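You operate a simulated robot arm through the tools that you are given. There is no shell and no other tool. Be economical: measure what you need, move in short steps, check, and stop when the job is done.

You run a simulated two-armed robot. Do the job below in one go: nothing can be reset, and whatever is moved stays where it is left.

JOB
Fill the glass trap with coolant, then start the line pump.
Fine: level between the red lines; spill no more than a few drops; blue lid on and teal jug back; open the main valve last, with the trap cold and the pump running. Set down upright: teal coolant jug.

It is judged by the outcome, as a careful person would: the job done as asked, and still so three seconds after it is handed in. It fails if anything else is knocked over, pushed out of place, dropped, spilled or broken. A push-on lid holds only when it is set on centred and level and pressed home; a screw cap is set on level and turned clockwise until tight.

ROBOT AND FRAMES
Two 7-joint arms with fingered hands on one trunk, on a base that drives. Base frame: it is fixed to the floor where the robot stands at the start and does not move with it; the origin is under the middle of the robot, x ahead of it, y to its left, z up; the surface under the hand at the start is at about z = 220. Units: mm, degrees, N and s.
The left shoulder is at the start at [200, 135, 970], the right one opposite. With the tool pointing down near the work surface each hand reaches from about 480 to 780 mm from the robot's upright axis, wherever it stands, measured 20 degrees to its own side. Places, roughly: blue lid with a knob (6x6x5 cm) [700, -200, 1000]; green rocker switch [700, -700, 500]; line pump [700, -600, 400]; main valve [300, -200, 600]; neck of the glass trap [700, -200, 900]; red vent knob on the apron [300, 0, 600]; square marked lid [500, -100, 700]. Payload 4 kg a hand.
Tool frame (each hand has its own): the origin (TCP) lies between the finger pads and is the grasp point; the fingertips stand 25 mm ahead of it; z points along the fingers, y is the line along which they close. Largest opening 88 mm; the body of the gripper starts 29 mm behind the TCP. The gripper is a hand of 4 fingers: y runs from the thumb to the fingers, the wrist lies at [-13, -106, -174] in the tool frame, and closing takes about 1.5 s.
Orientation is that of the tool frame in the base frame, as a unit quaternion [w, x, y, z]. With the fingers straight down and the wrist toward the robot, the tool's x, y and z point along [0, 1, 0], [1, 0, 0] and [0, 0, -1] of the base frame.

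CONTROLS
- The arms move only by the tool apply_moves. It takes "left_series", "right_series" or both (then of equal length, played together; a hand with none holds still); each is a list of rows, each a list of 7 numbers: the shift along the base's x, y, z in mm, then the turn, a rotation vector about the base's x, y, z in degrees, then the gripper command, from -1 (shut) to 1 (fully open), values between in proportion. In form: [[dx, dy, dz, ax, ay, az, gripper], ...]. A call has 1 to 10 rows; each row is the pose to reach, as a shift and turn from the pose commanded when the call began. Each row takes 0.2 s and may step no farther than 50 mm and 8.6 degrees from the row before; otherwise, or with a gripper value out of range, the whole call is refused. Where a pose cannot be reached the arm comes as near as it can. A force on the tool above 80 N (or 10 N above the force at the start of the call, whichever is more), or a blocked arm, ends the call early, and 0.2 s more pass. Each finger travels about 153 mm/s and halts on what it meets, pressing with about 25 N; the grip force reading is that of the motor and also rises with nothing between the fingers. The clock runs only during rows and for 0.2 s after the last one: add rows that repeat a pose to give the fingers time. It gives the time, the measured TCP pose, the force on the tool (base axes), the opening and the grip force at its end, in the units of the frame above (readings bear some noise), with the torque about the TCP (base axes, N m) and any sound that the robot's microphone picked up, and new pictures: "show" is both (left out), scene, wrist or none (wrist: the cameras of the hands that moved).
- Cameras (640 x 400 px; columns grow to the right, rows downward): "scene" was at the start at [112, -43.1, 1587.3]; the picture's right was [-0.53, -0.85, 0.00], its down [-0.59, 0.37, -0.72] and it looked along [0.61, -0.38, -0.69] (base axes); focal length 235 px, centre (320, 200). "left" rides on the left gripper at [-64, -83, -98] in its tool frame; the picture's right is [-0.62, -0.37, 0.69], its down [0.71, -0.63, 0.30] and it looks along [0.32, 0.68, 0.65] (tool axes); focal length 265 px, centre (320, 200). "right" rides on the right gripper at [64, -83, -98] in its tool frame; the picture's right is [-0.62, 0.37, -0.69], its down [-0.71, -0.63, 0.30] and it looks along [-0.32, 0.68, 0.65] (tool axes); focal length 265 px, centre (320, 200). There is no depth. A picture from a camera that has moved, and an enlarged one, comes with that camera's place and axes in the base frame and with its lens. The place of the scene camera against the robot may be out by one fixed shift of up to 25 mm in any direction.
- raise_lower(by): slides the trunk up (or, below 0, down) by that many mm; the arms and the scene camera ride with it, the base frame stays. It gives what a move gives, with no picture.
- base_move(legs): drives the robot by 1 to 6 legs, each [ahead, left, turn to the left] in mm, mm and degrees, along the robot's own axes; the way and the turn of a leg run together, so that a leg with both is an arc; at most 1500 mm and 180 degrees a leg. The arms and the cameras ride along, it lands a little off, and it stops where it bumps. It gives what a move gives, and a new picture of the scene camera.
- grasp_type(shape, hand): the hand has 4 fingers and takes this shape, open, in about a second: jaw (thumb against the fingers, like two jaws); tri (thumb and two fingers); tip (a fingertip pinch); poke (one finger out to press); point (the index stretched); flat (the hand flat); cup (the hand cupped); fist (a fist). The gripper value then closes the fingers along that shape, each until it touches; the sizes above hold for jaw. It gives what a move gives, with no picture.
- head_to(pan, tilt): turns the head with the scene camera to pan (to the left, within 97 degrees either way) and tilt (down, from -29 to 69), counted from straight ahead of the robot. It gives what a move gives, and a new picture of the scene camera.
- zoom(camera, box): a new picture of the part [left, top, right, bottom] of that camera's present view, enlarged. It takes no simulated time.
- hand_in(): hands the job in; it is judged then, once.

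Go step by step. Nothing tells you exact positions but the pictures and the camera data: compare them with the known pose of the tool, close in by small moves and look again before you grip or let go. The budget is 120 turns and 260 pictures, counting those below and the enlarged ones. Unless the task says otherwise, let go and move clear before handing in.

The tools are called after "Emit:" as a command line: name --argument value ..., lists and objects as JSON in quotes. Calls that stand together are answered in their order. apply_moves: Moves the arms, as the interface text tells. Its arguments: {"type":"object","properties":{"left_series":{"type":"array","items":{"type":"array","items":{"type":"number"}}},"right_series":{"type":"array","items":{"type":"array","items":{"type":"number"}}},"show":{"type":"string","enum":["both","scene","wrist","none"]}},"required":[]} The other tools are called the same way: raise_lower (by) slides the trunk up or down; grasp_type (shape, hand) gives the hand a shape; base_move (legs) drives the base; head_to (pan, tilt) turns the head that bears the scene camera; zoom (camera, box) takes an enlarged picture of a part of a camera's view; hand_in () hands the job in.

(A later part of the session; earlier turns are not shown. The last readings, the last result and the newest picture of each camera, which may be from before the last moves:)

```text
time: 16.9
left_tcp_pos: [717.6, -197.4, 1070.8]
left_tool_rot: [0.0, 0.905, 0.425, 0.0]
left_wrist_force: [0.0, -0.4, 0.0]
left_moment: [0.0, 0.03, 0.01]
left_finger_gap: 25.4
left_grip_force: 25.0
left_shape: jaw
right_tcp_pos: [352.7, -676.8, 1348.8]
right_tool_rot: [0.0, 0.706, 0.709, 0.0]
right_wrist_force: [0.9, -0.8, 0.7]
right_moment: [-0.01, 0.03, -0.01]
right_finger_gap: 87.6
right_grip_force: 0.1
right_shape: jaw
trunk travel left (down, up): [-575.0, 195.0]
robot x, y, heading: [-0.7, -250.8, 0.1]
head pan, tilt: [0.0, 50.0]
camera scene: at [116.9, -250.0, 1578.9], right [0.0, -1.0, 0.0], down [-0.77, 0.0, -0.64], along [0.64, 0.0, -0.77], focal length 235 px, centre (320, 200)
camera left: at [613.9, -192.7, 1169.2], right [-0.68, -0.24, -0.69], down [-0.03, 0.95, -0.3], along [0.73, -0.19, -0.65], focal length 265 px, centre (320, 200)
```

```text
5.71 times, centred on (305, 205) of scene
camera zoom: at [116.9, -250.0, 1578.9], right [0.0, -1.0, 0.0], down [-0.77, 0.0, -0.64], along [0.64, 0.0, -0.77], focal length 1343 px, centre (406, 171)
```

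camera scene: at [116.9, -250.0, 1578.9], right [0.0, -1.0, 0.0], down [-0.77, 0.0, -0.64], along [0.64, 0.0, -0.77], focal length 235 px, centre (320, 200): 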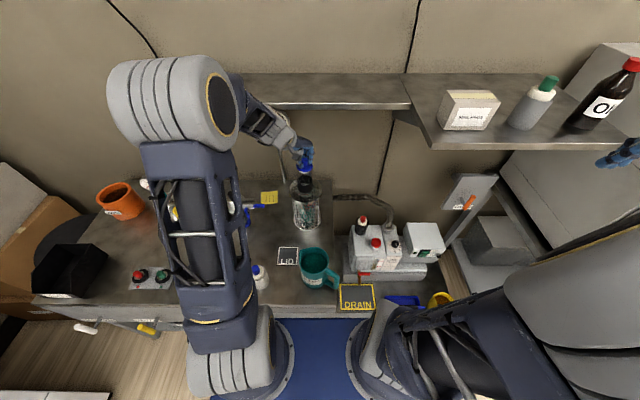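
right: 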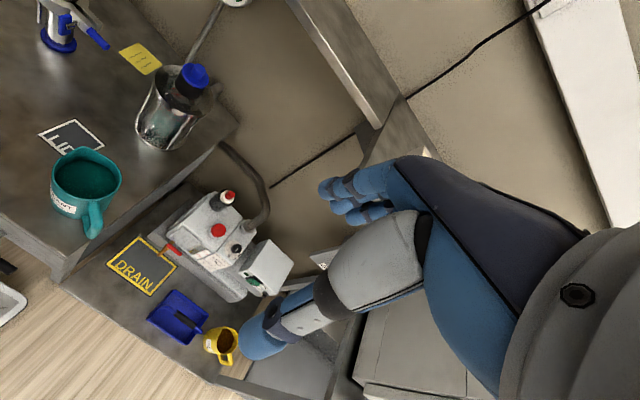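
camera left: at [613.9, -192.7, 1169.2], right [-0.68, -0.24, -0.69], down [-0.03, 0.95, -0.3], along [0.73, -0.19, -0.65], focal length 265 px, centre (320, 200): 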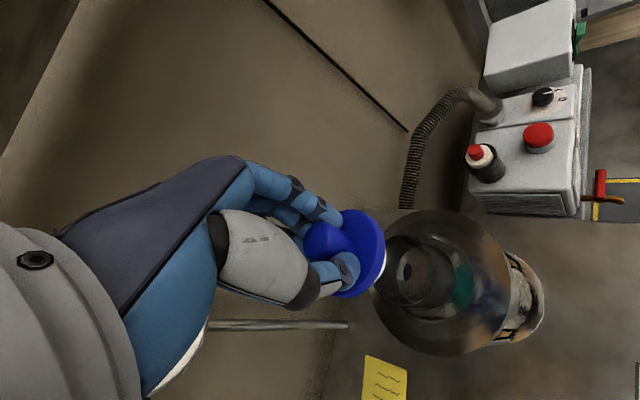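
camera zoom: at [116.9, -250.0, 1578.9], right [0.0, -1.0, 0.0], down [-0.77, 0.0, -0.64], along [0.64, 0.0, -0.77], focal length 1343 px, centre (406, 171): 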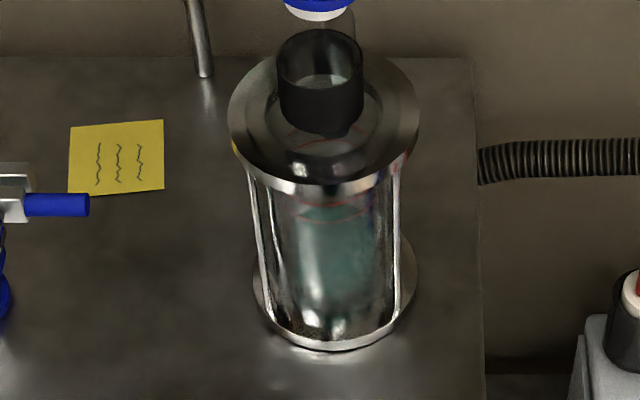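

Red lines sit near the top of the glass. I carry the lid away to the left in the left hand.

Emit:
apply_moves --left_series '[[0, 0, 30, 0, 0, 0, -1], [-30, 35, 40, 0, 0, 0, -1], [-60, 72, 45, 0, 0, 0, -1], [-90, 110, 50, 0, 0, 0, -1], [-120, 148, 55, 0, 0, 0, -1], [-145, 186, 60, 0, 0, 0, -1], [-150, 225, 60, 0, 0, 0, -1]]' --show "scene"

Emit:
zoom --camera "right" --box '[0, 0, 640, 400]'

Emit:
zoom --camera "scene" --box '[270, 160, 350, 300]'

```text
time: 18.4
left_tcp_pos: [570.3, 29.7, 1134.4]
left_tool_rot: [0.001, 0.905, 0.424, 0.001]
left_wrist_force: [0.4, -0.7, 0.3]
left_moment: [-0.01, 0.0, -0.01]
left_finger_gap: 25.3
left_grip_force: 25.0
left_shape: jaw
right_tcp_pos: [352.7, -677.5, 1350.7]
right_tool_rot: [-0.001, 0.706, 0.708, 0.001]
right_wrist_force: [-0.3, -0.3, -0.2]
right_moment: [0.02, 0.01, 0.01]
right_finger_gap: 87.4
right_grip_force: 0.0
right_shape: jaw
trunk travel left (down, up): [-575.0, 195.0]
robot x, y, heading: [-0.8, -250.6, 0.5]
head pan, tilt: [0.0, 50.0]
camera scene: at [116.8, -250.3, 1579.0], right [0.0, -1.0, 0.0], down [-0.77, 0.0, -0.64], along [0.64, 0.0, -0.77], focal length 235 px, centre (320, 200)
```

scene: 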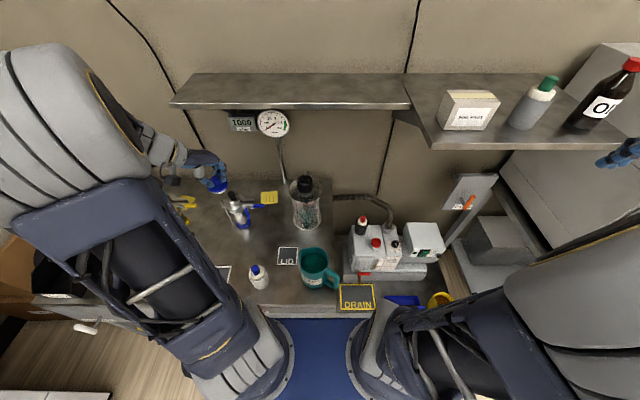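

```text
1.00 times, centred on (320, 200) of right (not enlarged: the box is as wide or as high as the picture)
camera zoom: at [267.4, -611.6, 1448.6], right [0.37, -0.62, 0.69], down [-0.63, -0.72, -0.3], along [0.68, -0.32, -0.65], focal length 265 px, centre (320, 200)
```

zoom: 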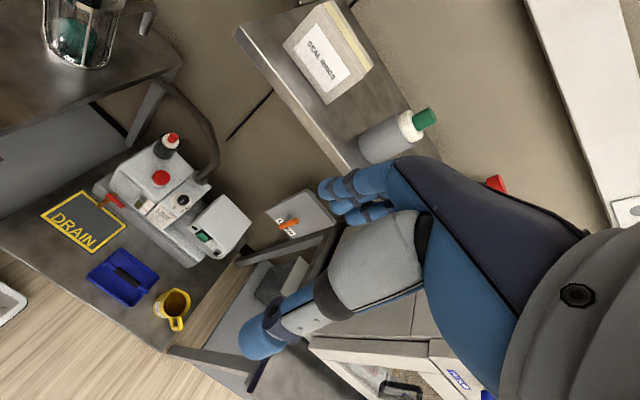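

```text
2.86 times, centred on (310, 230) of scene
camera zoom: at [116.8, -250.3, 1579.0], right [0.0, -1.0, 0.0], down [-0.77, 0.0, -0.64], along [0.64, 0.0, -0.77], focal length 672 px, centre (349, 114)
```

zoom: 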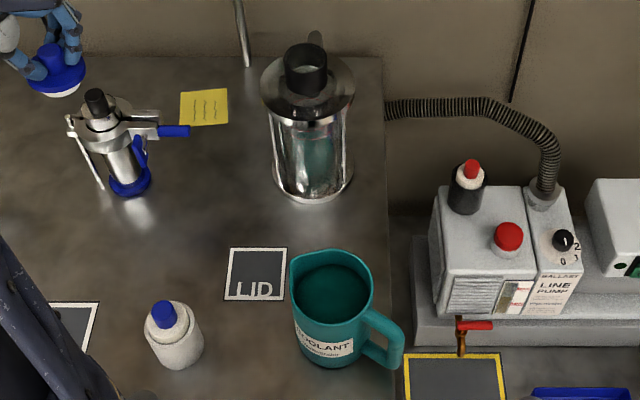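

The tray area is clear. Now the jug: I back the base 160 mm so the right hand can reach the handle horizontally, then yaw the right hand and bring it nearer.

Emit:
base_move --legs '[[-160, 0, 0]]'

Emit:
apply_moves --right_series '[[13, 25, -35, 0, 0, -4, 1], [26, 50, -70, 0, 0, -8, 1], [40, 75, -105, 0, 0, -12, 1], [53, 100, -140, 0, 0, -16, 1], [67, 125, -175, 0, 0, -20, 1], [80, 150, -210, 0, 0, -24, 1], [93, 175, -245, 0, 0, -28, 1], [106, 200, -280, 0, 0, -32, 1], [120, 225, -315, 0, 0, -36, 1], [130, 245, -345, 0, 0, -38, 1]]'

```text
time: 19.9
left_tcp_pos: [414.4, 29.2, 1135.1]
left_tool_rot: [0.0, 0.905, 0.425, 0.0]
left_wrist_force: [-0.4, 1.3, -0.8]
left_moment: [0.01, -0.02, 0.01]
left_finger_gap: 25.4
left_grip_force: 24.8
left_shape: jaw
right_tcp_pos: [196.3, -676.4, 1349.7]
right_tool_rot: [0.0, 0.705, 0.709, 0.0]
right_wrist_force: [-0.8, 0.6, -0.2]
right_moment: [0.0, 0.05, -0.02]
right_finger_gap: 87.5
right_grip_force: 0.2
right_shape: jaw
trunk travel left (down, up): [-575.0, 195.0]
robot x, y, heading: [-160.7, -252.4, 0.2]
head pan, tilt: [0.0, 50.0]
camera scene: at [-40.8, -250.5, 1578.9], right [0.01, -1.0, 0.0], down [-0.77, 0.0, -0.64], along [0.64, 0.0, -0.77], focal length 235 px, centre (320, 200)
```

scene: 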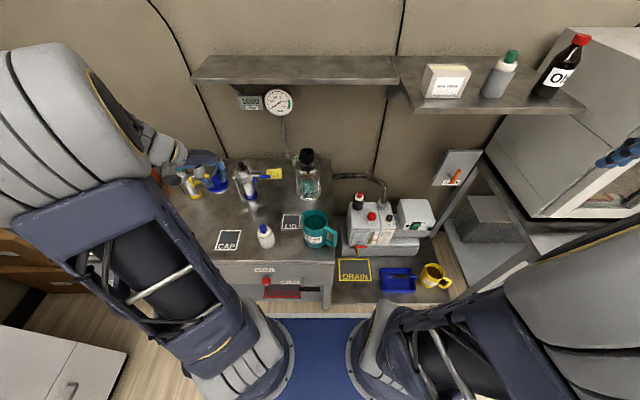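

```text
time: 22.2
left_tcp_pos: [413.1, 28.6, 1134.1]
left_tool_rot: [-0.001, 0.905, 0.425, 0.0]
left_wrist_force: [0.2, -0.3, -0.5]
left_moment: [-0.01, 0.0, -0.02]
left_finger_gap: 25.5
left_grip_force: 24.7
left_shape: jaw
right_tcp_pos: [391.2, -478.9, 1058.9]
right_tool_rot: [0.042, 0.923, 0.38, 0.04]
right_wrist_force: [0.0, -0.2, 0.9]
right_moment: [0.03, 0.01, 0.01]
right_finger_gap: 87.9
right_grip_force: 0.1
right_shape: jaw
right hand out of reach, approached as far as the arm can: row 6, 7, 8, 9, 10
trunk travel left (down, up): [-575.0, 195.0]
robot x, y, heading: [-157.6, -255.3, 0.2]
head pan, tilt: [0.0, 50.0]
stopped in row 10 (right hand): the arm was blocked; the commanded pose is now the measured one
camera scene: at [-40.9, -250.6, 1579.0], right [0.0, -1.0, 0.0], down [-0.77, 0.0, -0.64], along [0.64, 0.0, -0.77], focal length 235 px, centre (320, 200)
camera right: at [365.7, -367.5, 1150.0], right [-0.26, -0.66, 0.7], down [-0.91, -0.07, -0.4], along [0.32, -0.74, -0.59], focal length 265 px, centre (320, 200)
```

scene: 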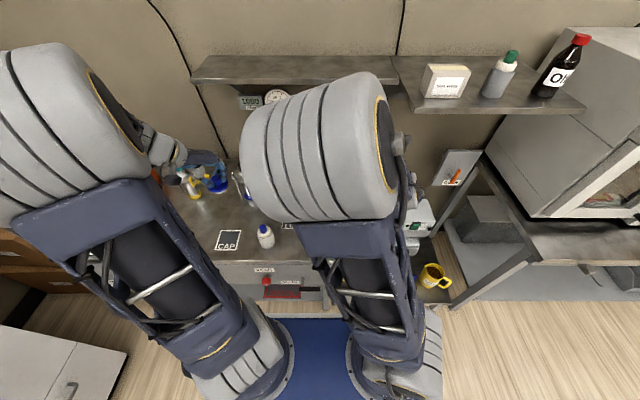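
right: 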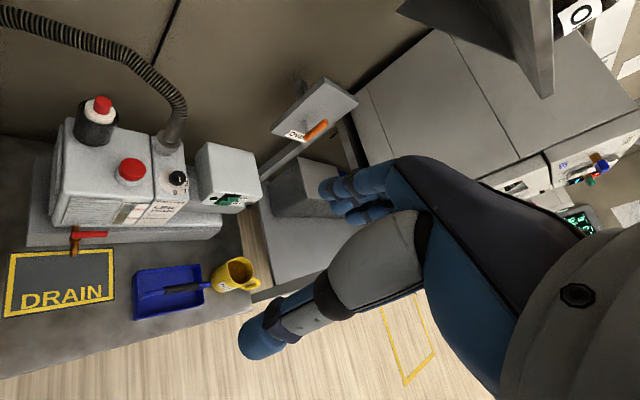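

The right arm's geometry is poor for that handle; the left hand's natural yaw suits it much better. So I retract the right arm, set the lid on the LID square with the left hand, then use the left hand for the jug.

Emit:
apply_moves --right_series '[[-13, -25, 35, 0, 0, 4, 1], [-26, -50, 70, 0, 0, 8, 1], [-40, -75, 105, 0, 0, 12, 1], [-53, -100, 140, 0, 0, 16, 1], [-67, -125, 175, 0, 0, 20, 1], [-80, -150, 200, 0, 0, 24, 1], [-100, -175, 225, 0, 0, 28, 1], [-120, -200, 250, 0, 0, 32, 1], [-140, -220, 270, 0, 0, 36, 1]]' --left_series '[[14, -12, 0, 0, 0, 0, -1], [28, -26, 0, 0, 0, 0, -1], [42, -40, 0, 0, 0, 0, -1], [56, -56, 0, 0, 0, 0, -1], [70, -72, 0, 0, 0, 0, -1], [84, -88, 0, 0, 0, 0, -1], [98, -106, 0, 0, 0, 0, -1], [116, -126, 0, 0, 0, 0, -1], [134, -148, 0, 0, 0, 0, -1]]'

Emit:
zoom --camera "scene" --box '[200, 140, 360, 260]'

```text
time: 24.2
left_tcp_pos: [547.1, -117.4, 1133.4]
left_tool_rot: [0.0, 0.905, 0.425, 0.0]
left_wrist_force: [1.0, 0.6, -0.3]
left_moment: [-0.03, 0.01, 0.0]
left_finger_gap: 25.3
left_grip_force: 25.0
left_shape: jaw
right_tcp_pos: [249.1, -697.8, 1327.0]
right_tool_rot: [0.028, 0.759, 0.648, 0.051]
right_wrist_force: [0.7, 0.5, -0.7]
right_moment: [-0.04, 0.01, 0.01]
right_finger_gap: 87.5
right_grip_force: 0.1
right_shape: jaw
trunk travel left (down, up): [-575.0, 195.0]
robot x, y, heading: [-157.1, -253.5, 0.4]
head pan, tilt: [0.0, 50.0]
camera scene: at [-40.8, -250.2, 1578.9], right [0.01, -1.0, 0.0], down [-0.77, 0.0, -0.64], along [0.64, 0.0, -0.77], focal length 235 px, centre (320, 200)
camera right: at [165.4, -621.8, 1418.4], right [0.19, -0.69, 0.7], down [-0.7, -0.6, -0.4], along [0.69, -0.41, -0.59], focal length 265 px, centre (320, 200)
camera left: at [442.6, -114.1, 1230.6], right [-0.68, -0.24, -0.69], down [-0.03, 0.95, -0.3], along [0.73, -0.19, -0.65], focal length 265 px, centre (320, 200)
```

scene: 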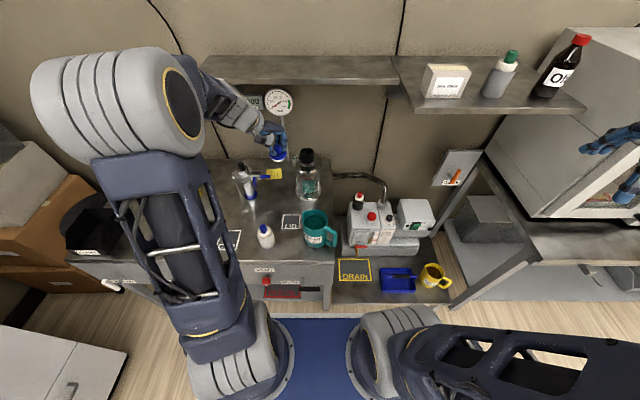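
right: 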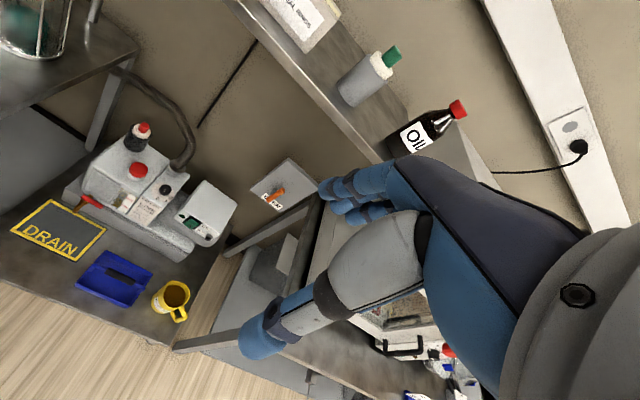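
left: 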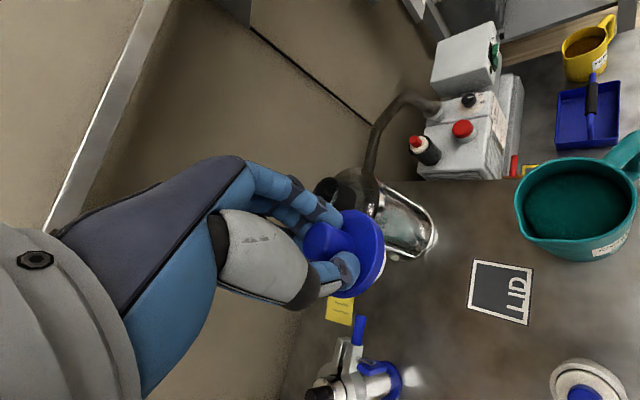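

```text
3.33 times, centred on (280, 200) of scene
camera zoom: at [-40.8, -250.2, 1578.9], right [0.01, -1.0, 0.0], down [-0.77, 0.0, -0.64], along [0.64, 0.0, -0.77], focal length 783 px, centre (453, 200)
```

zoom: 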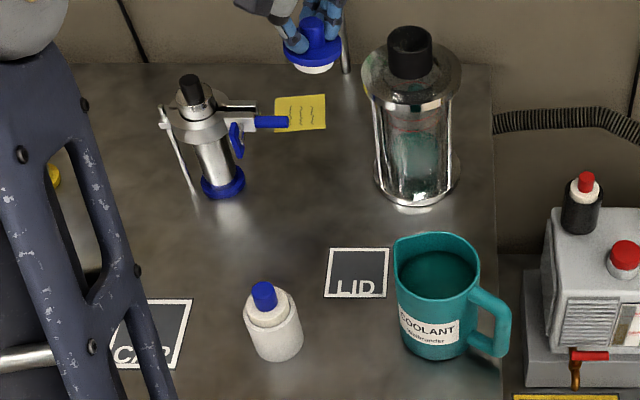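

LID square is at about (555,-123), table near z=700. I lower the lid over it.

Emit:
apply_moves --left_series '[[4, -3, -48, 0, 0, 0, -1], [8, -6, -96, 0, 0, 0, -1], [8, -6, -144, 0, 0, 0, -1], [8, -6, -192, 0, 0, 0, -1], [8, -6, -240, 0, 0, 0, -1], [8, -6, -288, 0, 0, 0, -1], [8, -6, -325, 0, 0, 0, -1], [8, -6, -350, 0, 0, 0, -1], [8, -6, -350, 0, 0, 0, -1]]'

Emit:
zoom --camera "scene" --box '[200, 140, 360, 260]'

```text
time: 26.2
left_tcp_pos: [558.3, -123.3, 786.7]
left_tool_rot: [0.001, 0.905, 0.426, 0.002]
left_wrist_force: [-3.8, 3.1, 29.8]
left_moment: [-0.13, -0.01, 0.08]
left_finger_gap: 26.5
left_grip_force: 24.8
left_shape: jaw
right_tcp_pos: [248.9, -698.2, 1326.9]
right_tool_rot: [0.028, 0.761, 0.647, 0.051]
right_wrist_force: [0.6, 0.1, 1.1]
right_moment: [0.01, 0.01, 0.01]
right_finger_gap: 88.0
right_grip_force: 0.0
right_shape: jaw
trunk travel left (down, up): [-575.0, 195.0]
robot x, y, heading: [-157.1, -250.4, 0.1]
head pan, tilt: [0.0, 50.0]
camera scene: at [-41.7, -250.6, 1579.6], right [0.0, -1.0, 0.0], down [-0.77, 0.0, -0.64], along [0.64, 0.0, -0.77], focal length 235 px, centre (320, 200)
camera left: at [452.7, -120.3, 883.5], right [-0.68, -0.24, -0.7], down [-0.03, 0.95, -0.3], along [0.74, -0.19, -0.65], focal length 265 px, centre (320, 200)
```

scene: 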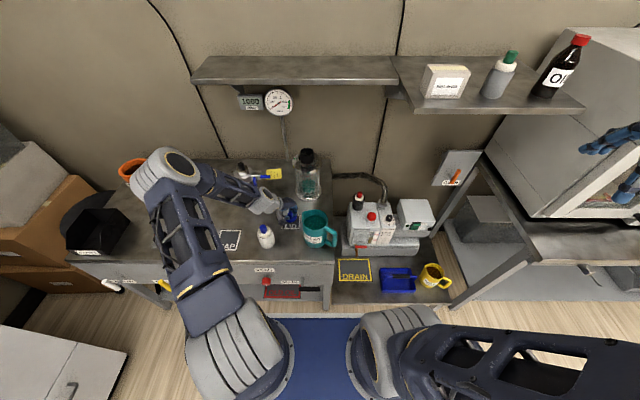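
left: 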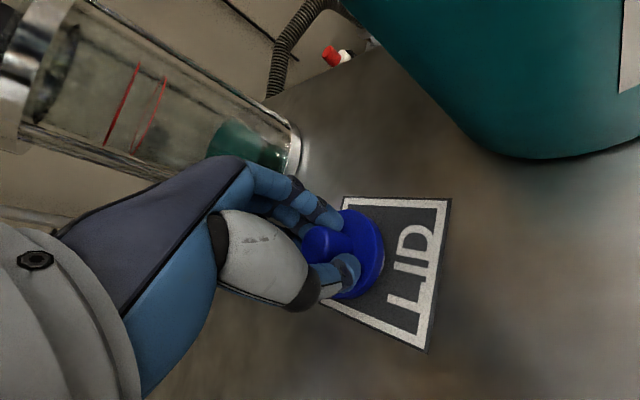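

```text
3.33 times, centred on (280, 200) of scene
camera zoom: at [-41.7, -250.6, 1579.6], right [0.0, -1.0, 0.0], down [-0.77, 0.0, -0.64], along [0.64, 0.0, -0.77], focal length 783 px, centre (453, 200)
```

zoom: 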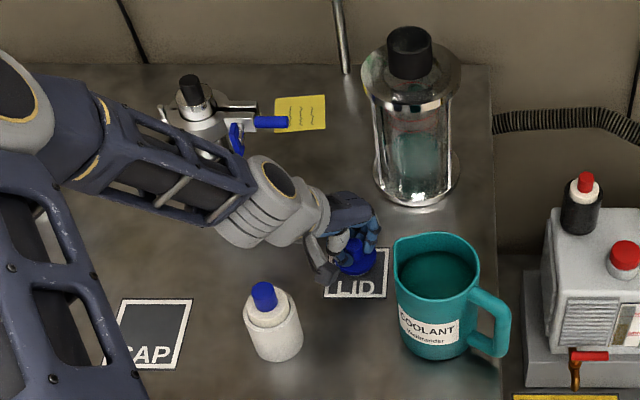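

The lid touched the table (surface near z≈732) but 15 mm off-centre of the square. I lift, shift and set it down again softly.

Emit:
apply_moves --left_series '[[0, 0, 12, 0, 0, 0, -1], [-8, 0, 16, 0, 0, 0, -1], [-15, 0, 16, 0, 0, 0, -1], [-15, 0, 10, 0, 0, 0, -1], [-15, 0, 6, 0, 0, 0, -1], [-15, 0, 3, 0, 0, 0, -1], [-15, 0, 3, 0, 0, 0, -1]]' --show "wrist"

```text
time: 27.9
left_tcp_pos: [541.3, -124.6, 787.6]
left_tool_rot: [0.001, 0.905, 0.425, 0.0]
left_wrist_force: [-0.7, 1.2, 6.6]
left_moment: [-0.06, -0.03, -0.01]
left_finger_gap: 25.5
left_grip_force: 25.0
left_shape: jaw
right_tcp_pos: [249.5, -698.4, 1326.7]
right_tool_rot: [0.028, 0.761, 0.647, 0.051]
right_wrist_force: [0.4, -0.2, -1.3]
right_moment: [0.02, 0.01, 0.01]
right_finger_gap: 87.9
right_grip_force: 0.0
right_shape: jaw
trunk travel left (down, up): [-575.0, 195.0]
robot x, y, heading: [-161.4, -251.8, 0.3]
head pan, tilt: [0.0, 50.0]
camera left: at [436.9, -121.6, 885.3], right [-0.68, -0.24, -0.69], down [-0.03, 0.95, -0.3], along [0.73, -0.19, -0.65], focal length 265 px, centre (320, 200)
```

left: 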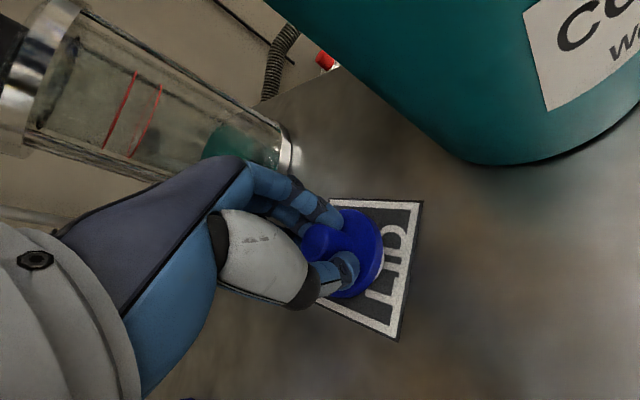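

Lid rests on the square. I release and rise, then look toward the jug.

Emit:
apply_moves --left_series '[[0, 0, 0, 0, 0, 0, -0.3], [0, 0, 0, 0, 0, 0, 0.2], [0, 0, 0, 0, 0, 0, 0.6], [0, 0, 0, 0, 0, 0, 1], [0, 0, 0, 0, 0, 0, 1], [0, 0, 30, 0, 0, 0, 1], [0, 0, 70, 0, 0, 0, 1], [0, 0, 115, 0, 0, 0, 1], [0, 0, 160, 0, 0, 0, 1]]'

Emit:
zoom --camera "scene" --box '[240, 140, 360, 260]'

```text
time: 29.9
left_tcp_pos: [539.8, -124.5, 945.8]
left_tool_rot: [0.0, 0.905, 0.425, 0.0]
left_wrist_force: [-0.3, 0.0, 1.2]
left_moment: [-0.03, 0.02, 0.01]
left_finger_gap: 88.1
left_grip_force: 0.1
left_shape: jaw
right_tcp_pos: [249.9, -697.6, 1327.1]
right_tool_rot: [0.028, 0.76, 0.647, 0.052]
right_wrist_force: [-0.2, -0.2, 0.6]
right_moment: [0.01, 0.01, -0.02]
right_finger_gap: 87.7
right_grip_force: 0.1
right_shape: jaw
trunk travel left (down, up): [-575.0, 195.0]
robot x, y, heading: [-159.1, -250.4, 0.4]
head pan, tilt: [0.0, 50.0]
camera scene: at [-40.5, -250.5, 1578.8], right [0.0, -1.0, 0.0], down [-0.77, 0.0, -0.64], along [0.64, 0.0, -0.77], focal length 235 px, centre (320, 200)
camera left: at [435.0, -120.6, 1043.8], right [-0.68, -0.24, -0.69], down [-0.03, 0.95, -0.3], along [0.73, -0.19, -0.65], focal length 265 px, centre (320, 200)
```

scene: 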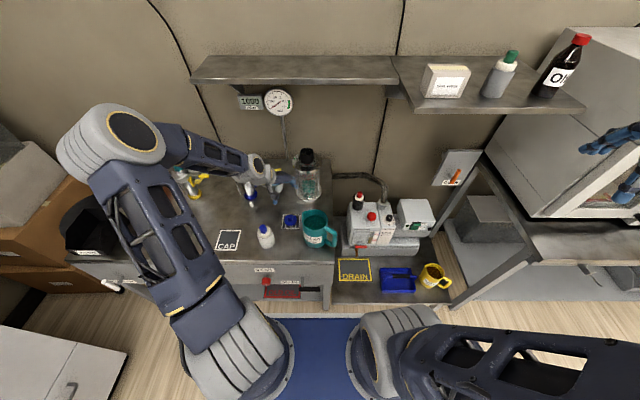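
left: 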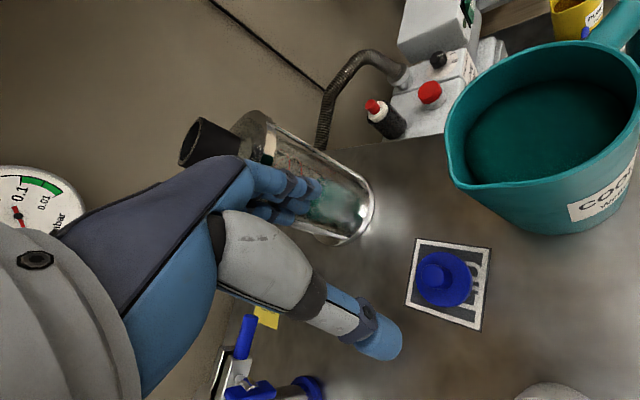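

```text
3.33 times, centred on (300, 200) of scene
camera zoom: at [-40.5, -250.5, 1578.8], right [0.0, -1.0, 0.0], down [-0.77, 0.0, -0.64], along [0.64, 0.0, -0.77], focal length 783 px, centre (387, 200)
```

zoom: 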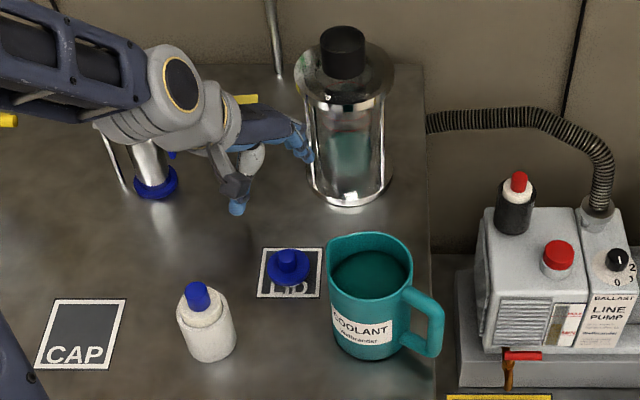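

Lid is neatly on the square. Jug centre ≈ (455,-226), rim z≈880, handle bar ≈ (418,-304,815) at azimuth ≈236°. I raise the left hand and shift the base right, so that the left hand faces the handle.

Emit:
apply_moves --left_series '[[-20, 0, 45, 0, 0, 0, 1], [-40, 0, 90, 0, 0, 0, 1], [-80, 0, 110, 0, 0, 0, 1], [-120, 0, 130, 0, 0, 0, 1]]' --show "none"

Emit:
base_move --legs '[[-40, -240, 0]]'

```text
time: 30.9
left_tcp_pos: [418.5, -127.2, 1075.1]
left_tool_rot: [0.0, 0.906, 0.424, 0.0]
left_wrist_force: [0.2, 0.3, 0.0]
left_moment: [0.02, 0.02, 0.0]
left_finger_gap: 88.2
left_grip_force: 0.0
left_shape: jaw
right_tcp_pos: [250.6, -697.8, 1327.0]
right_tool_rot: [0.028, 0.761, 0.647, 0.051]
right_wrist_force: [0.5, 0.2, -0.2]
right_moment: [0.01, 0.03, 0.01]
right_finger_gap: 87.9
right_grip_force: 0.1
right_shape: jaw
trunk travel left (down, up): [-575.0, 195.0]
robot x, y, heading: [-162.5, -252.3, 0.2]
head pan, tilt: [0.0, 50.0]
```

```text
time: 32.6
left_tcp_pos: [380.3, -364.3, 1074.8]
left_tool_rot: [0.0, 0.906, 0.424, 0.0]
left_wrist_force: [-0.6, 0.5, 0.5]
left_moment: [0.02, -0.01, 0.01]
left_finger_gap: 87.5
left_grip_force: 0.1
left_shape: jaw
right_tcp_pos: [212.1, -936.0, 1326.8]
right_tool_rot: [0.028, 0.76, 0.647, 0.052]
right_wrist_force: [0.5, 0.3, 0.3]
right_moment: [-0.01, 0.03, 0.01]
right_finger_gap: 87.7
right_grip_force: 0.1
right_shape: jaw
trunk travel left (down, up): [-575.0, 195.0]
robot x, y, heading: [-195.4, -490.2, 0.2]
head pan, tilt: [0.0, 50.0]
camera scene: at [-79.3, -487.7, 1579.0], right [0.0, -1.0, 0.0], down [-0.77, 0.0, -0.64], along [0.64, 0.0, -0.77], focal length 235 px, centre (320, 200)
```

scene: 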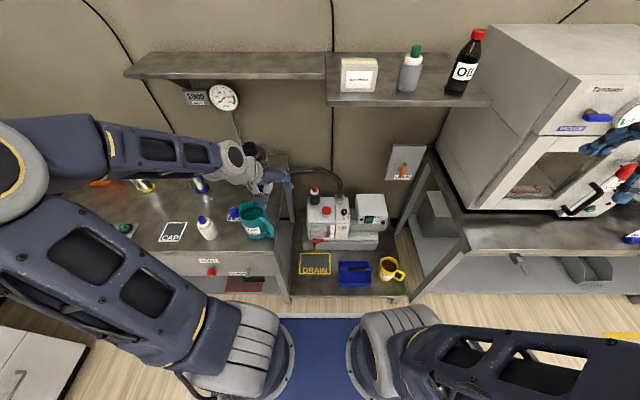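

Now I yaw slightly and tilt the left hand so the fingers point at the handle (30° below horizontal).

Emit:
apply_moves --left_series '[[-15, -20, -40, 0, 0, 3, 1], [-30, -40, -80, 0, 0, 6, 1], [-30, -46, -110, 0, 0, 6, 1]]' --show "none"

Emit:
apply_moves --left_series '[[2, 3, -11, 6.2, -4.2, 0, 1], [4, 6, -22, 12.4, -8.4, 0, 1], [6, 9, -33, 18.6, -12.6, 0, 1], [8, 12, -45, 24.9, -16.8, 0, 1], [10, 15, -56, 31.1, -21, 0, 1], [12, 18, -67, 37.3, -25.2, 0, 1], [14, 22, -78, 43.5, -29.3, 0, 1], [15, 25, -90, 49.7, -33.5, 0, 1]]'

```text
time: 33.4
left_tcp_pos: [349.6, -407.2, 964.6]
left_tool_rot: [0.0, 0.882, 0.472, 0.0]
left_wrist_force: [0.3, 0.7, -0.2]
left_moment: [-0.03, 0.01, 0.02]
left_finger_gap: 87.8
left_grip_force: 0.1
left_shape: jaw
right_tcp_pos: [210.9, -934.5, 1326.4]
right_tool_rot: [0.028, 0.76, 0.647, 0.05]
right_wrist_force: [-1.0, -0.3, 0.2]
right_moment: [0.0, -0.02, -0.01]
right_finger_gap: 87.8
right_grip_force: 0.0
right_shape: jaw
trunk travel left (down, up): [-575.0, 195.0]
robot x, y, heading: [-198.2, -489.2, 0.2]
head pan, tilt: [0.0, 50.0]
```

```text
time: 35.2
left_tcp_pos: [371.4, -386.1, 872.3]
left_tool_rot: [-0.235, 0.763, 0.408, 0.442]
left_wrist_force: [0.2, 0.6, -0.2]
left_moment: [0.03, 0.01, 0.02]
left_finger_gap: 88.0
left_grip_force: 0.0
left_shape: jaw
left hand out of reach, approached as far as the arm can: row 1, 2, 3, 4, 5, 6, 7, 8
right_tcp_pos: [212.1, -935.5, 1326.2]
right_tool_rot: [0.028, 0.761, 0.646, 0.051]
right_wrist_force: [-0.1, -0.1, -0.2]
right_moment: [0.0, 0.02, 0.01]
right_finger_gap: 87.6
right_grip_force: 0.0
right_shape: jaw
trunk travel left (down, up): [-575.0, 195.0]
robot x, y, heading: [-196.0, -488.1, 0.3]
head pan, tilt: [0.0, 50.0]
camera scene: at [-79.4, -487.5, 1579.0], right [0.0, -1.0, 0.0], down [-0.77, 0.0, -0.64], along [0.64, 0.0, -0.77], focal length 235 px, centre (320, 200)
camera left: at [237.7, -437.6, 865.4], right [-0.14, 0.45, -0.88], down [-0.18, 0.87, 0.47], along [0.97, 0.22, -0.04], focal length 265 px, centre (320, 200)
```

scene: 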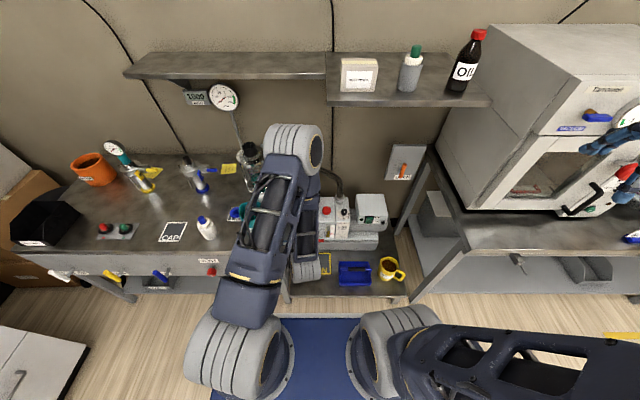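
left: 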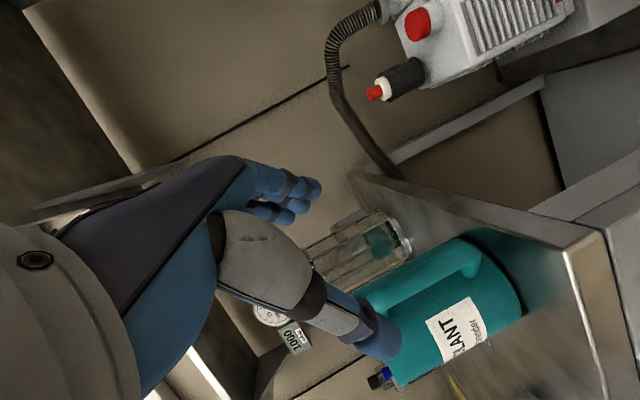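

Emit:
zoom --camera "left" --box '[290, 190, 550, 400]'

```text
1.90 times, centred on (420, 295) of left
camera zoom: at [237.7, -437.6, 865.4], right [-0.14, 0.45, -0.88], down [-0.18, 0.87, 0.47], along [0.97, 0.22, -0.04], focal length 506 px, centre (130, 19)
```

zoom: 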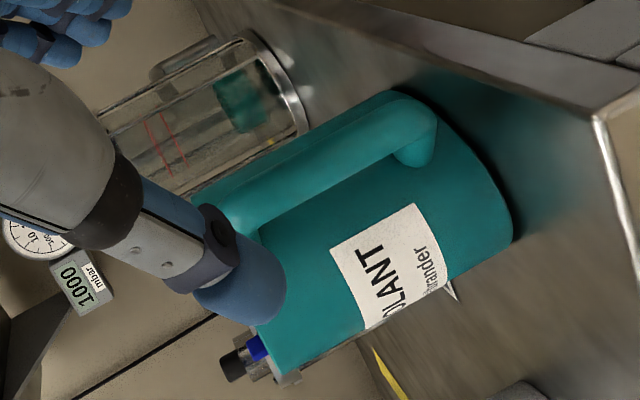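

The handle bar is clearly seen: midpoint ≈ (416,-311,818), and the hand points right at it. I advance half the way and check.

Emit:
apply_moves --left_series '[[10, 18, -12, 0, 0, 0, 1], [22, 38, -27, 0, 0, 0, 1], [22, 38, -27, 0, 0, 0, 1]]' --show "wrist"

Emit:
zoom --camera "scene" --box '[180, 130, 340, 290]'

```text
time: 36.0
left_tcp_pos: [393.6, -349.2, 845.9]
left_tool_rot: [-0.233, 0.764, 0.408, 0.441]
left_wrist_force: [1.0, 0.1, -0.5]
left_moment: [-0.01, -0.02, 0.03]
left_finger_gap: 88.1
left_grip_force: 0.0
left_shape: jaw
right_tcp_pos: [212.4, -935.0, 1327.5]
right_tool_rot: [0.028, 0.76, 0.647, 0.05]
right_wrist_force: [0.2, -0.4, -0.4]
right_moment: [0.01, 0.02, -0.02]
right_finger_gap: 87.9
right_grip_force: 0.1
right_shape: jaw
trunk travel left (down, up): [-575.0, 195.0]
robot x, y, heading: [-198.4, -493.0, 0.2]
head pan, tilt: [0.0, 50.0]
camera left: at [259.9, -399.5, 838.9], right [-0.14, 0.44, -0.88], down [-0.18, 0.87, 0.46], along [0.97, 0.22, -0.04], focal length 265 px, centre (320, 200)
```

left: 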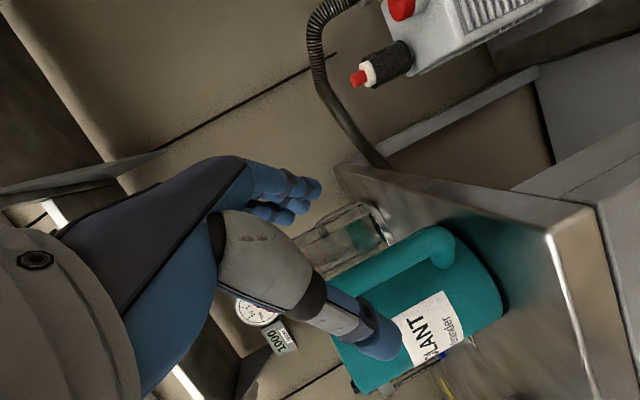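

```text
2.50 times, centred on (260, 210) of scene
camera zoom: at [-79.3, -487.7, 1579.0], right [0.0, -1.0, 0.0], down [-0.77, 0.0, -0.64], along [0.64, 0.0, -0.77], focal length 588 px, centre (470, 175)
```

zoom: 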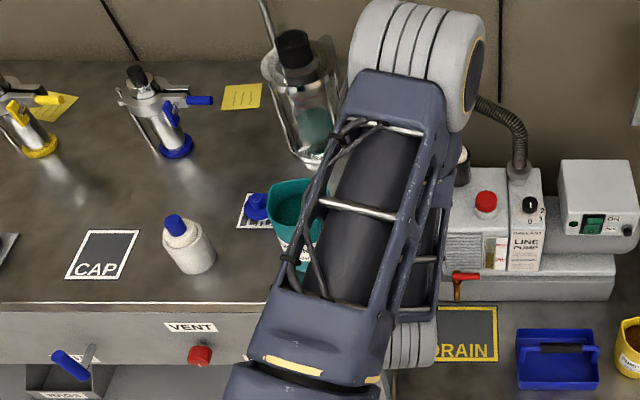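

Emit:
zoom --camera "left" --box '[290, 190, 550, 400]'

```text
1.90 times, centred on (420, 295) of left
camera zoom: at [259.9, -399.5, 838.9], right [-0.14, 0.44, -0.88], down [-0.18, 0.87, 0.46], along [0.97, 0.22, -0.04], focal length 506 px, centre (130, 19)
```

zoom: 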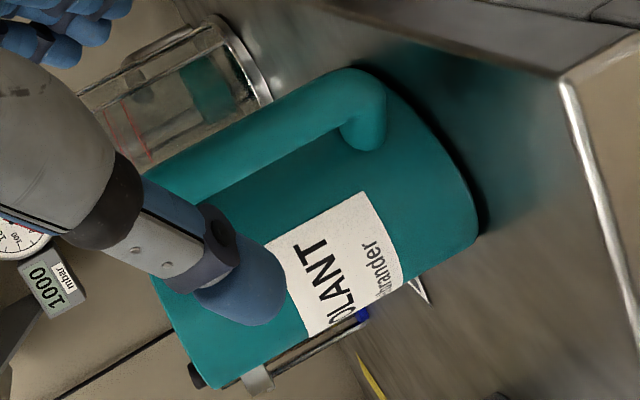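

The bar lies right along the finger direction, about 55–65 mm ahead. I advance 32 mm more and look.

Emit:
apply_moves --left_series '[[8, 12, -8, 0, 0, 0, 1], [16, 23, -16, 0, 0, 0, 1], [16, 23, -16, 0, 0, 0, 1]]' --show "none"

Emit:
zoom --camera "left" --box '[220, 150, 480, 360]'

```text
time: 36.8
left_tcp_pos: [408.2, -327.2, 829.5]
left_tool_rot: [-0.233, 0.764, 0.409, 0.442]
left_wrist_force: [0.4, -0.1, 0.3]
left_moment: [-0.02, -0.01, -0.02]
left_finger_gap: 87.8
left_grip_force: 0.0
left_shape: jaw
right_tcp_pos: [211.6, -934.2, 1326.9]
right_tool_rot: [0.027, 0.761, 0.647, 0.051]
right_wrist_force: [-0.1, 0.0, 0.2]
right_moment: [-0.01, -0.02, -0.02]
right_finger_gap: 87.7
right_grip_force: 0.1
right_shape: jaw
trunk travel left (down, up): [-575.0, 195.0]
robot x, y, heading: [-198.6, -488.5, 0.5]
head pan, tilt: [0.0, 50.0]
```

```text
1.90 times, centred on (350, 255) of left
camera zoom: at [275.0, -377.4, 821.9], right [-0.14, 0.44, -0.88], down [-0.18, 0.87, 0.46], along [0.97, 0.22, -0.04], focal length 506 px, centre (263, 95)
```

zoom: 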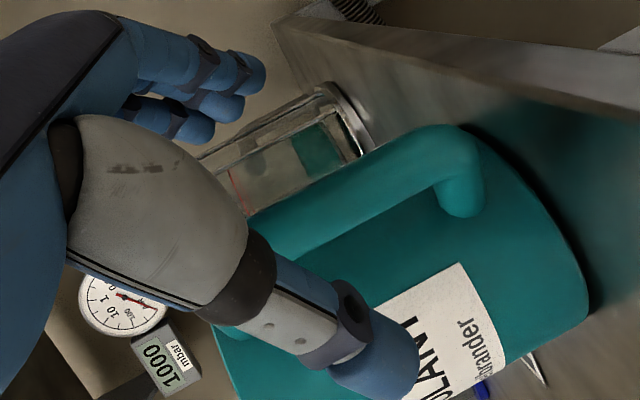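

Emit:
apply_moves --left_series '[[7, 11, -8, 0, 0, 0, 1], [14, 22, -17, 0, 0, 0, 1], [14, 22, -17, 0, 0, 0, 1]]' --show "none"

Emit:
zoom --camera "left" --box '[220, 150, 480, 360]'

```text
time: 37.6
left_tcp_pos: [422.7, -303.9, 810.8]
left_tool_rot: [-0.234, 0.764, 0.408, 0.441]
left_wrist_force: [0.1, 0.0, 0.5]
left_moment: [-0.01, -0.02, -0.02]
left_finger_gap: 88.0
left_grip_force: 0.1
left_shape: jaw
right_tcp_pos: [212.6, -935.4, 1326.6]
right_tool_rot: [0.028, 0.761, 0.647, 0.05]
right_wrist_force: [-0.3, 0.5, -0.2]
right_moment: [-0.02, -0.05, -0.01]
right_finger_gap: 87.4
right_grip_force: 0.0
right_shape: jaw
trunk travel left (down, up): [-575.0, 195.0]
robot x, y, heading: [-194.9, -487.2, 0.3]
head pan, tilt: [0.0, 50.0]
```

```text
1.90 times, centred on (350, 255) of left
camera zoom: at [288.3, -355.1, 805.0], right [-0.14, 0.44, -0.88], down [-0.18, 0.87, 0.46], along [0.97, 0.22, -0.04], focal length 506 px, centre (263, 95)
```

zoom: 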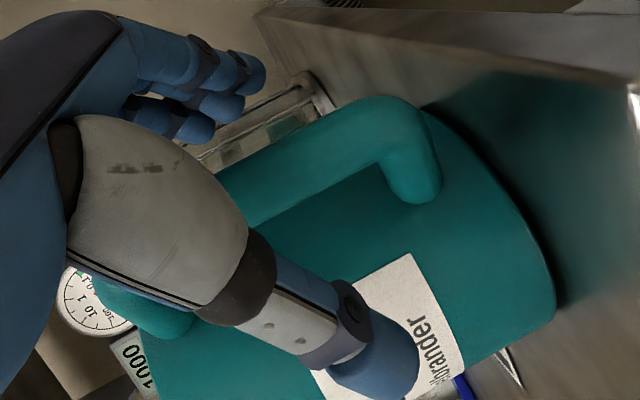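

The bar is nearly at the grasp point. A last 11 mm, then close.

Emit:
apply_moves --left_series '[[3, 9, -7, 0, 0, 0, 1], [3, 9, -7, 0, 0, 0, 0.5], [3, 9, -7, 0, 0, 0, 0], [3, 9, -7, 0, 0, 0, -0.5], [3, 9, -7, 0, 0, 0, -1], [3, 9, -7, 0, 0, 0, -1], [3, 9, -7, 0, 0, 0, -1], [3, 9, -7, 0, 0, 0, -1], [3, 9, -7, 0, 0, 0, -1]]' --show "none"

Emit:
zoom --camera "left" --box '[160, 60, 500, 400]'

Emit:
zoom --camera "scene" --box '[180, 130, 340, 290]'

```text
time: 39.6
left_tcp_pos: [424.3, -294.9, 806.4]
left_tool_rot: [-0.233, 0.764, 0.408, 0.441]
left_wrist_force: [0.9, 0.5, 0.2]
left_moment: [0.05, -0.02, -0.07]
left_finger_gap: 0.9
left_grip_force: 24.7
left_shape: jaw
right_tcp_pos: [212.3, -936.5, 1327.0]
right_tool_rot: [0.027, 0.761, 0.646, 0.05]
right_wrist_force: [-0.2, 0.2, 0.3]
right_moment: [0.02, 0.0, 0.01]
right_finger_gap: 87.8
right_grip_force: 0.0
right_shape: jaw
trunk travel left (down, up): [-575.0, 195.0]
robot x, y, heading: [-199.7, -487.1, 0.5]
head pan, tilt: [0.0, 50.0]
```

```text
1.18 times, centred on (330, 230) of left
camera zoom: at [291.1, -346.5, 798.4], right [-0.14, 0.44, -0.88], down [-0.18, 0.87, 0.46], along [0.97, 0.22, -0.05], focal length 312 px, centre (308, 165)
```

zoom: 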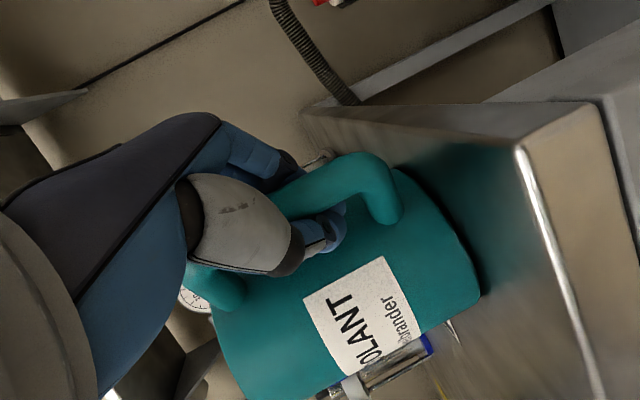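

```text
2.50 times, centred on (260, 210) of scene
camera zoom: at [-79.1, -487.7, 1578.9], right [0.0, -1.0, 0.0], down [-0.77, 0.0, -0.64], along [0.64, 0.0, -0.77], focal length 588 px, centre (470, 175)
```

zoom: 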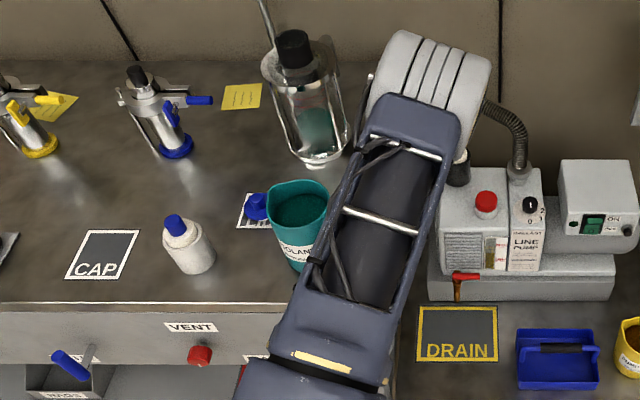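

The gap reads 0.9 mm, so the pads met beyond the bar: the bar is caged, not pinched. A closer look.

Emit:
zoom --camera "left" --box '[240, 140, 420, 320]'

```text
2.22 times, centred on (330, 230) of left
camera zoom: at [291.1, -346.5, 798.4], right [-0.14, 0.44, -0.88], down [-0.18, 0.87, 0.46], along [0.97, 0.22, -0.05], focal length 590 px, centre (298, 133)
```

zoom: 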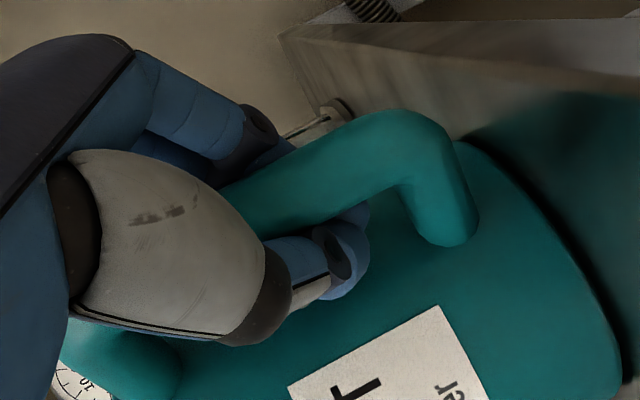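

I reopen, back off 13 mm along the fingers and close again for a real pinch.

Emit:
apply_moves --left_series '[[0, 0, 0, 0, 0, 0, 0], [0, 0, 0, 0, 0, 0, 0.6], [0, 0, 0, 0, 0, 0, 0.6], [0, 0, 0, 0, 0, 0, 0.6], [-6, -9, 6.5, 0, 0, 0, 0.6], [-6, -9, 6.5, 0, 0, 0, 0], [-6, -9, 6.5, 0, 0, 0, -1], [-6, -9, 6.5, 0, 0, 0, -1], [-6, -9, 6.5, 0, 0, 0, -1], [-6, -9, 6.5, 0, 0, 0, -1]]' --show "none"

Emit:
zoom --camera "left" --box '[240, 140, 420, 320]'

```text
time: 41.8
left_tcp_pos: [419.3, -302.8, 812.0]
left_tool_rot: [-0.233, 0.765, 0.408, 0.441]
left_wrist_force: [-0.6, 1.8, 0.1]
left_moment: [-0.03, 0.0, 0.01]
left_finger_gap: 4.9
left_grip_force: 25.0
left_shape: jaw
right_tcp_pos: [212.3, -934.8, 1326.4]
right_tool_rot: [0.027, 0.76, 0.647, 0.051]
right_wrist_force: [0.9, -0.4, -0.2]
right_moment: [-0.01, -0.01, -0.06]
right_finger_gap: 87.5
right_grip_force: 0.1
right_shape: jaw
trunk travel left (down, up): [-575.0, 195.0]
robot x, y, heading: [-199.2, -486.5, 0.3]
head pan, tilt: [0.0, 50.0]
```

```text
2.22 times, centred on (330, 230) of left
camera zoom: at [285.5, -355.1, 804.1], right [-0.14, 0.44, -0.88], down [-0.18, 0.87, 0.46], along [0.97, 0.22, -0.05], focal length 590 px, centre (298, 133)
```

zoom: 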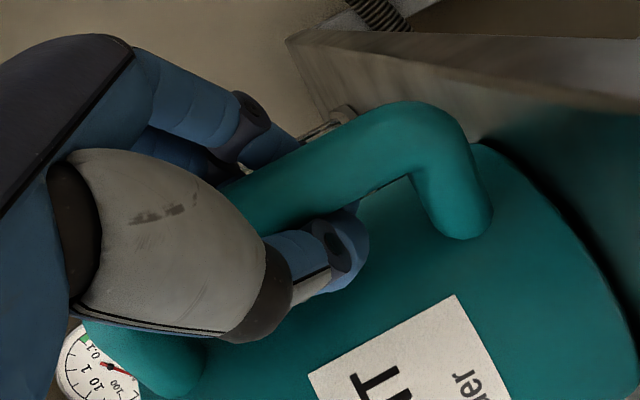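

Still slightly too deep (gap 4.9). Another 10 mm back.

Emit:
apply_moves --left_series '[[0, 0, 0, 0, 0, 0, 0], [0, 0, 0, 0, 0, 0, 0.6], [0, 0, 0, 0, 0, 0, 0.6], [0, 0, 0, 0, 0, 0, 0.6], [-5, -7, 5, 0, 0, 0, 0.6], [-5, -7, 5, 0, 0, 0, 0], [-5, -7, 5, 0, 0, 0, -1], [-5, -7, 5, 0, 0, 0, -1], [-5, -7, 5, 0, 0, 0, -1], [-5, -7, 5, 0, 0, 0, -1]]' --show "none"

Emit:
zoom --camera "left" --box '[240, 140, 420, 320]'

```text
time: 44.0
left_tcp_pos: [414.2, -310.5, 815.6]
left_tool_rot: [-0.234, 0.764, 0.409, 0.441]
left_wrist_force: [-0.9, 0.7, 0.8]
left_moment: [0.04, 0.03, 0.0]
left_finger_gap: 6.2
left_grip_force: 24.9
left_shape: jaw
right_tcp_pos: [211.9, -935.0, 1326.7]
right_tool_rot: [0.028, 0.761, 0.646, 0.051]
right_wrist_force: [0.1, 0.7, 0.4]
right_moment: [0.01, -0.03, 0.0]
right_finger_gap: 87.8
right_grip_force: 0.0
right_shape: jaw
trunk travel left (down, up): [-575.0, 195.0]
robot x, y, heading: [-197.7, -486.2, 0.3]
head pan, tilt: [0.0, 50.0]
```

```text
2.22 times, centred on (330, 230) of left
camera zoom: at [280.4, -361.9, 809.0], right [-0.14, 0.44, -0.88], down [-0.18, 0.87, 0.46], along [0.97, 0.22, -0.05], focal length 590 px, centre (298, 133)
```

zoom: 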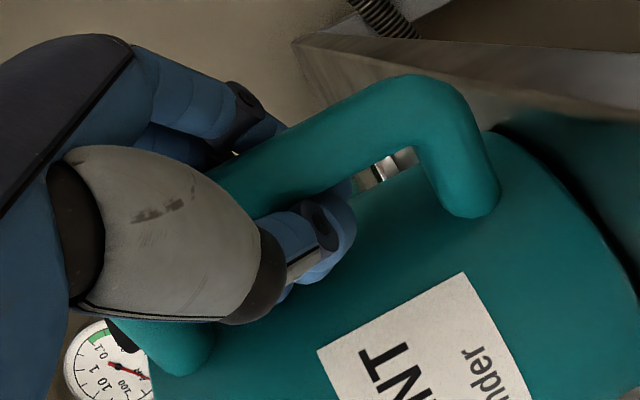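

Fingers now wrap and squeeze the bar (a caging grip). I test with a small 12 mm lift.

Emit:
apply_moves --left_series '[[0, 0, 3, 0, 0, 0, -1], [0, 0, 7, 0, 0, 0, -1], [0, 0, 12, 0, 0, 0, -1], [0, 0, 12, 0, 0, 0, -1]]' --show "none"

Emit:
zoom --camera "left" --box '[240, 140, 500, 400]'

Emit:
zoom --camera "scene" --box '[200, 160, 320, 280]'

```text
time: 45.0
left_tcp_pos: [414.2, -310.7, 827.4]
left_tool_rot: [-0.235, 0.764, 0.408, 0.44]
left_wrist_force: [-0.1, 0.2, -4.6]
left_moment: [0.0, 0.05, 0.02]
left_finger_gap: 6.2
left_grip_force: 24.8
left_shape: jaw
right_tcp_pos: [211.1, -935.0, 1326.5]
right_tool_rot: [0.028, 0.761, 0.646, 0.051]
right_wrist_force: [-0.5, 0.2, 1.1]
right_moment: [-0.01, -0.02, -0.01]
right_finger_gap: 87.6
right_grip_force: 0.0
right_shape: jaw
trunk travel left (down, up): [-575.0, 195.0]
robot x, y, heading: [-197.9, -488.3, 0.1]
head pan, tilt: [0.0, 50.0]
```

```text
1.54 times, centred on (370, 270) of left
camera zoom: at [280.7, -362.2, 821.3], right [-0.14, 0.44, -0.88], down [-0.18, 0.87, 0.46], along [0.97, 0.22, -0.05], focal length 408 px, centre (243, 92)
```

zoom: 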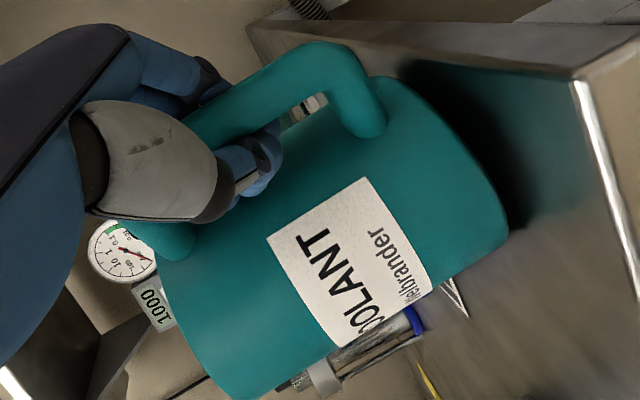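

```text
3.33 times, centred on (260, 220) of scene
camera zoom: at [-79.1, -487.6, 1578.9], right [0.0, -1.0, 0.0], down [-0.77, 0.0, -0.64], along [0.64, 0.0, -0.77], focal length 783 px, centre (520, 133)
```

zoom: 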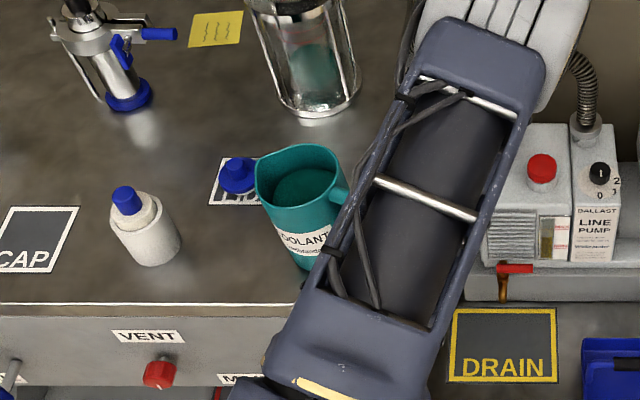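

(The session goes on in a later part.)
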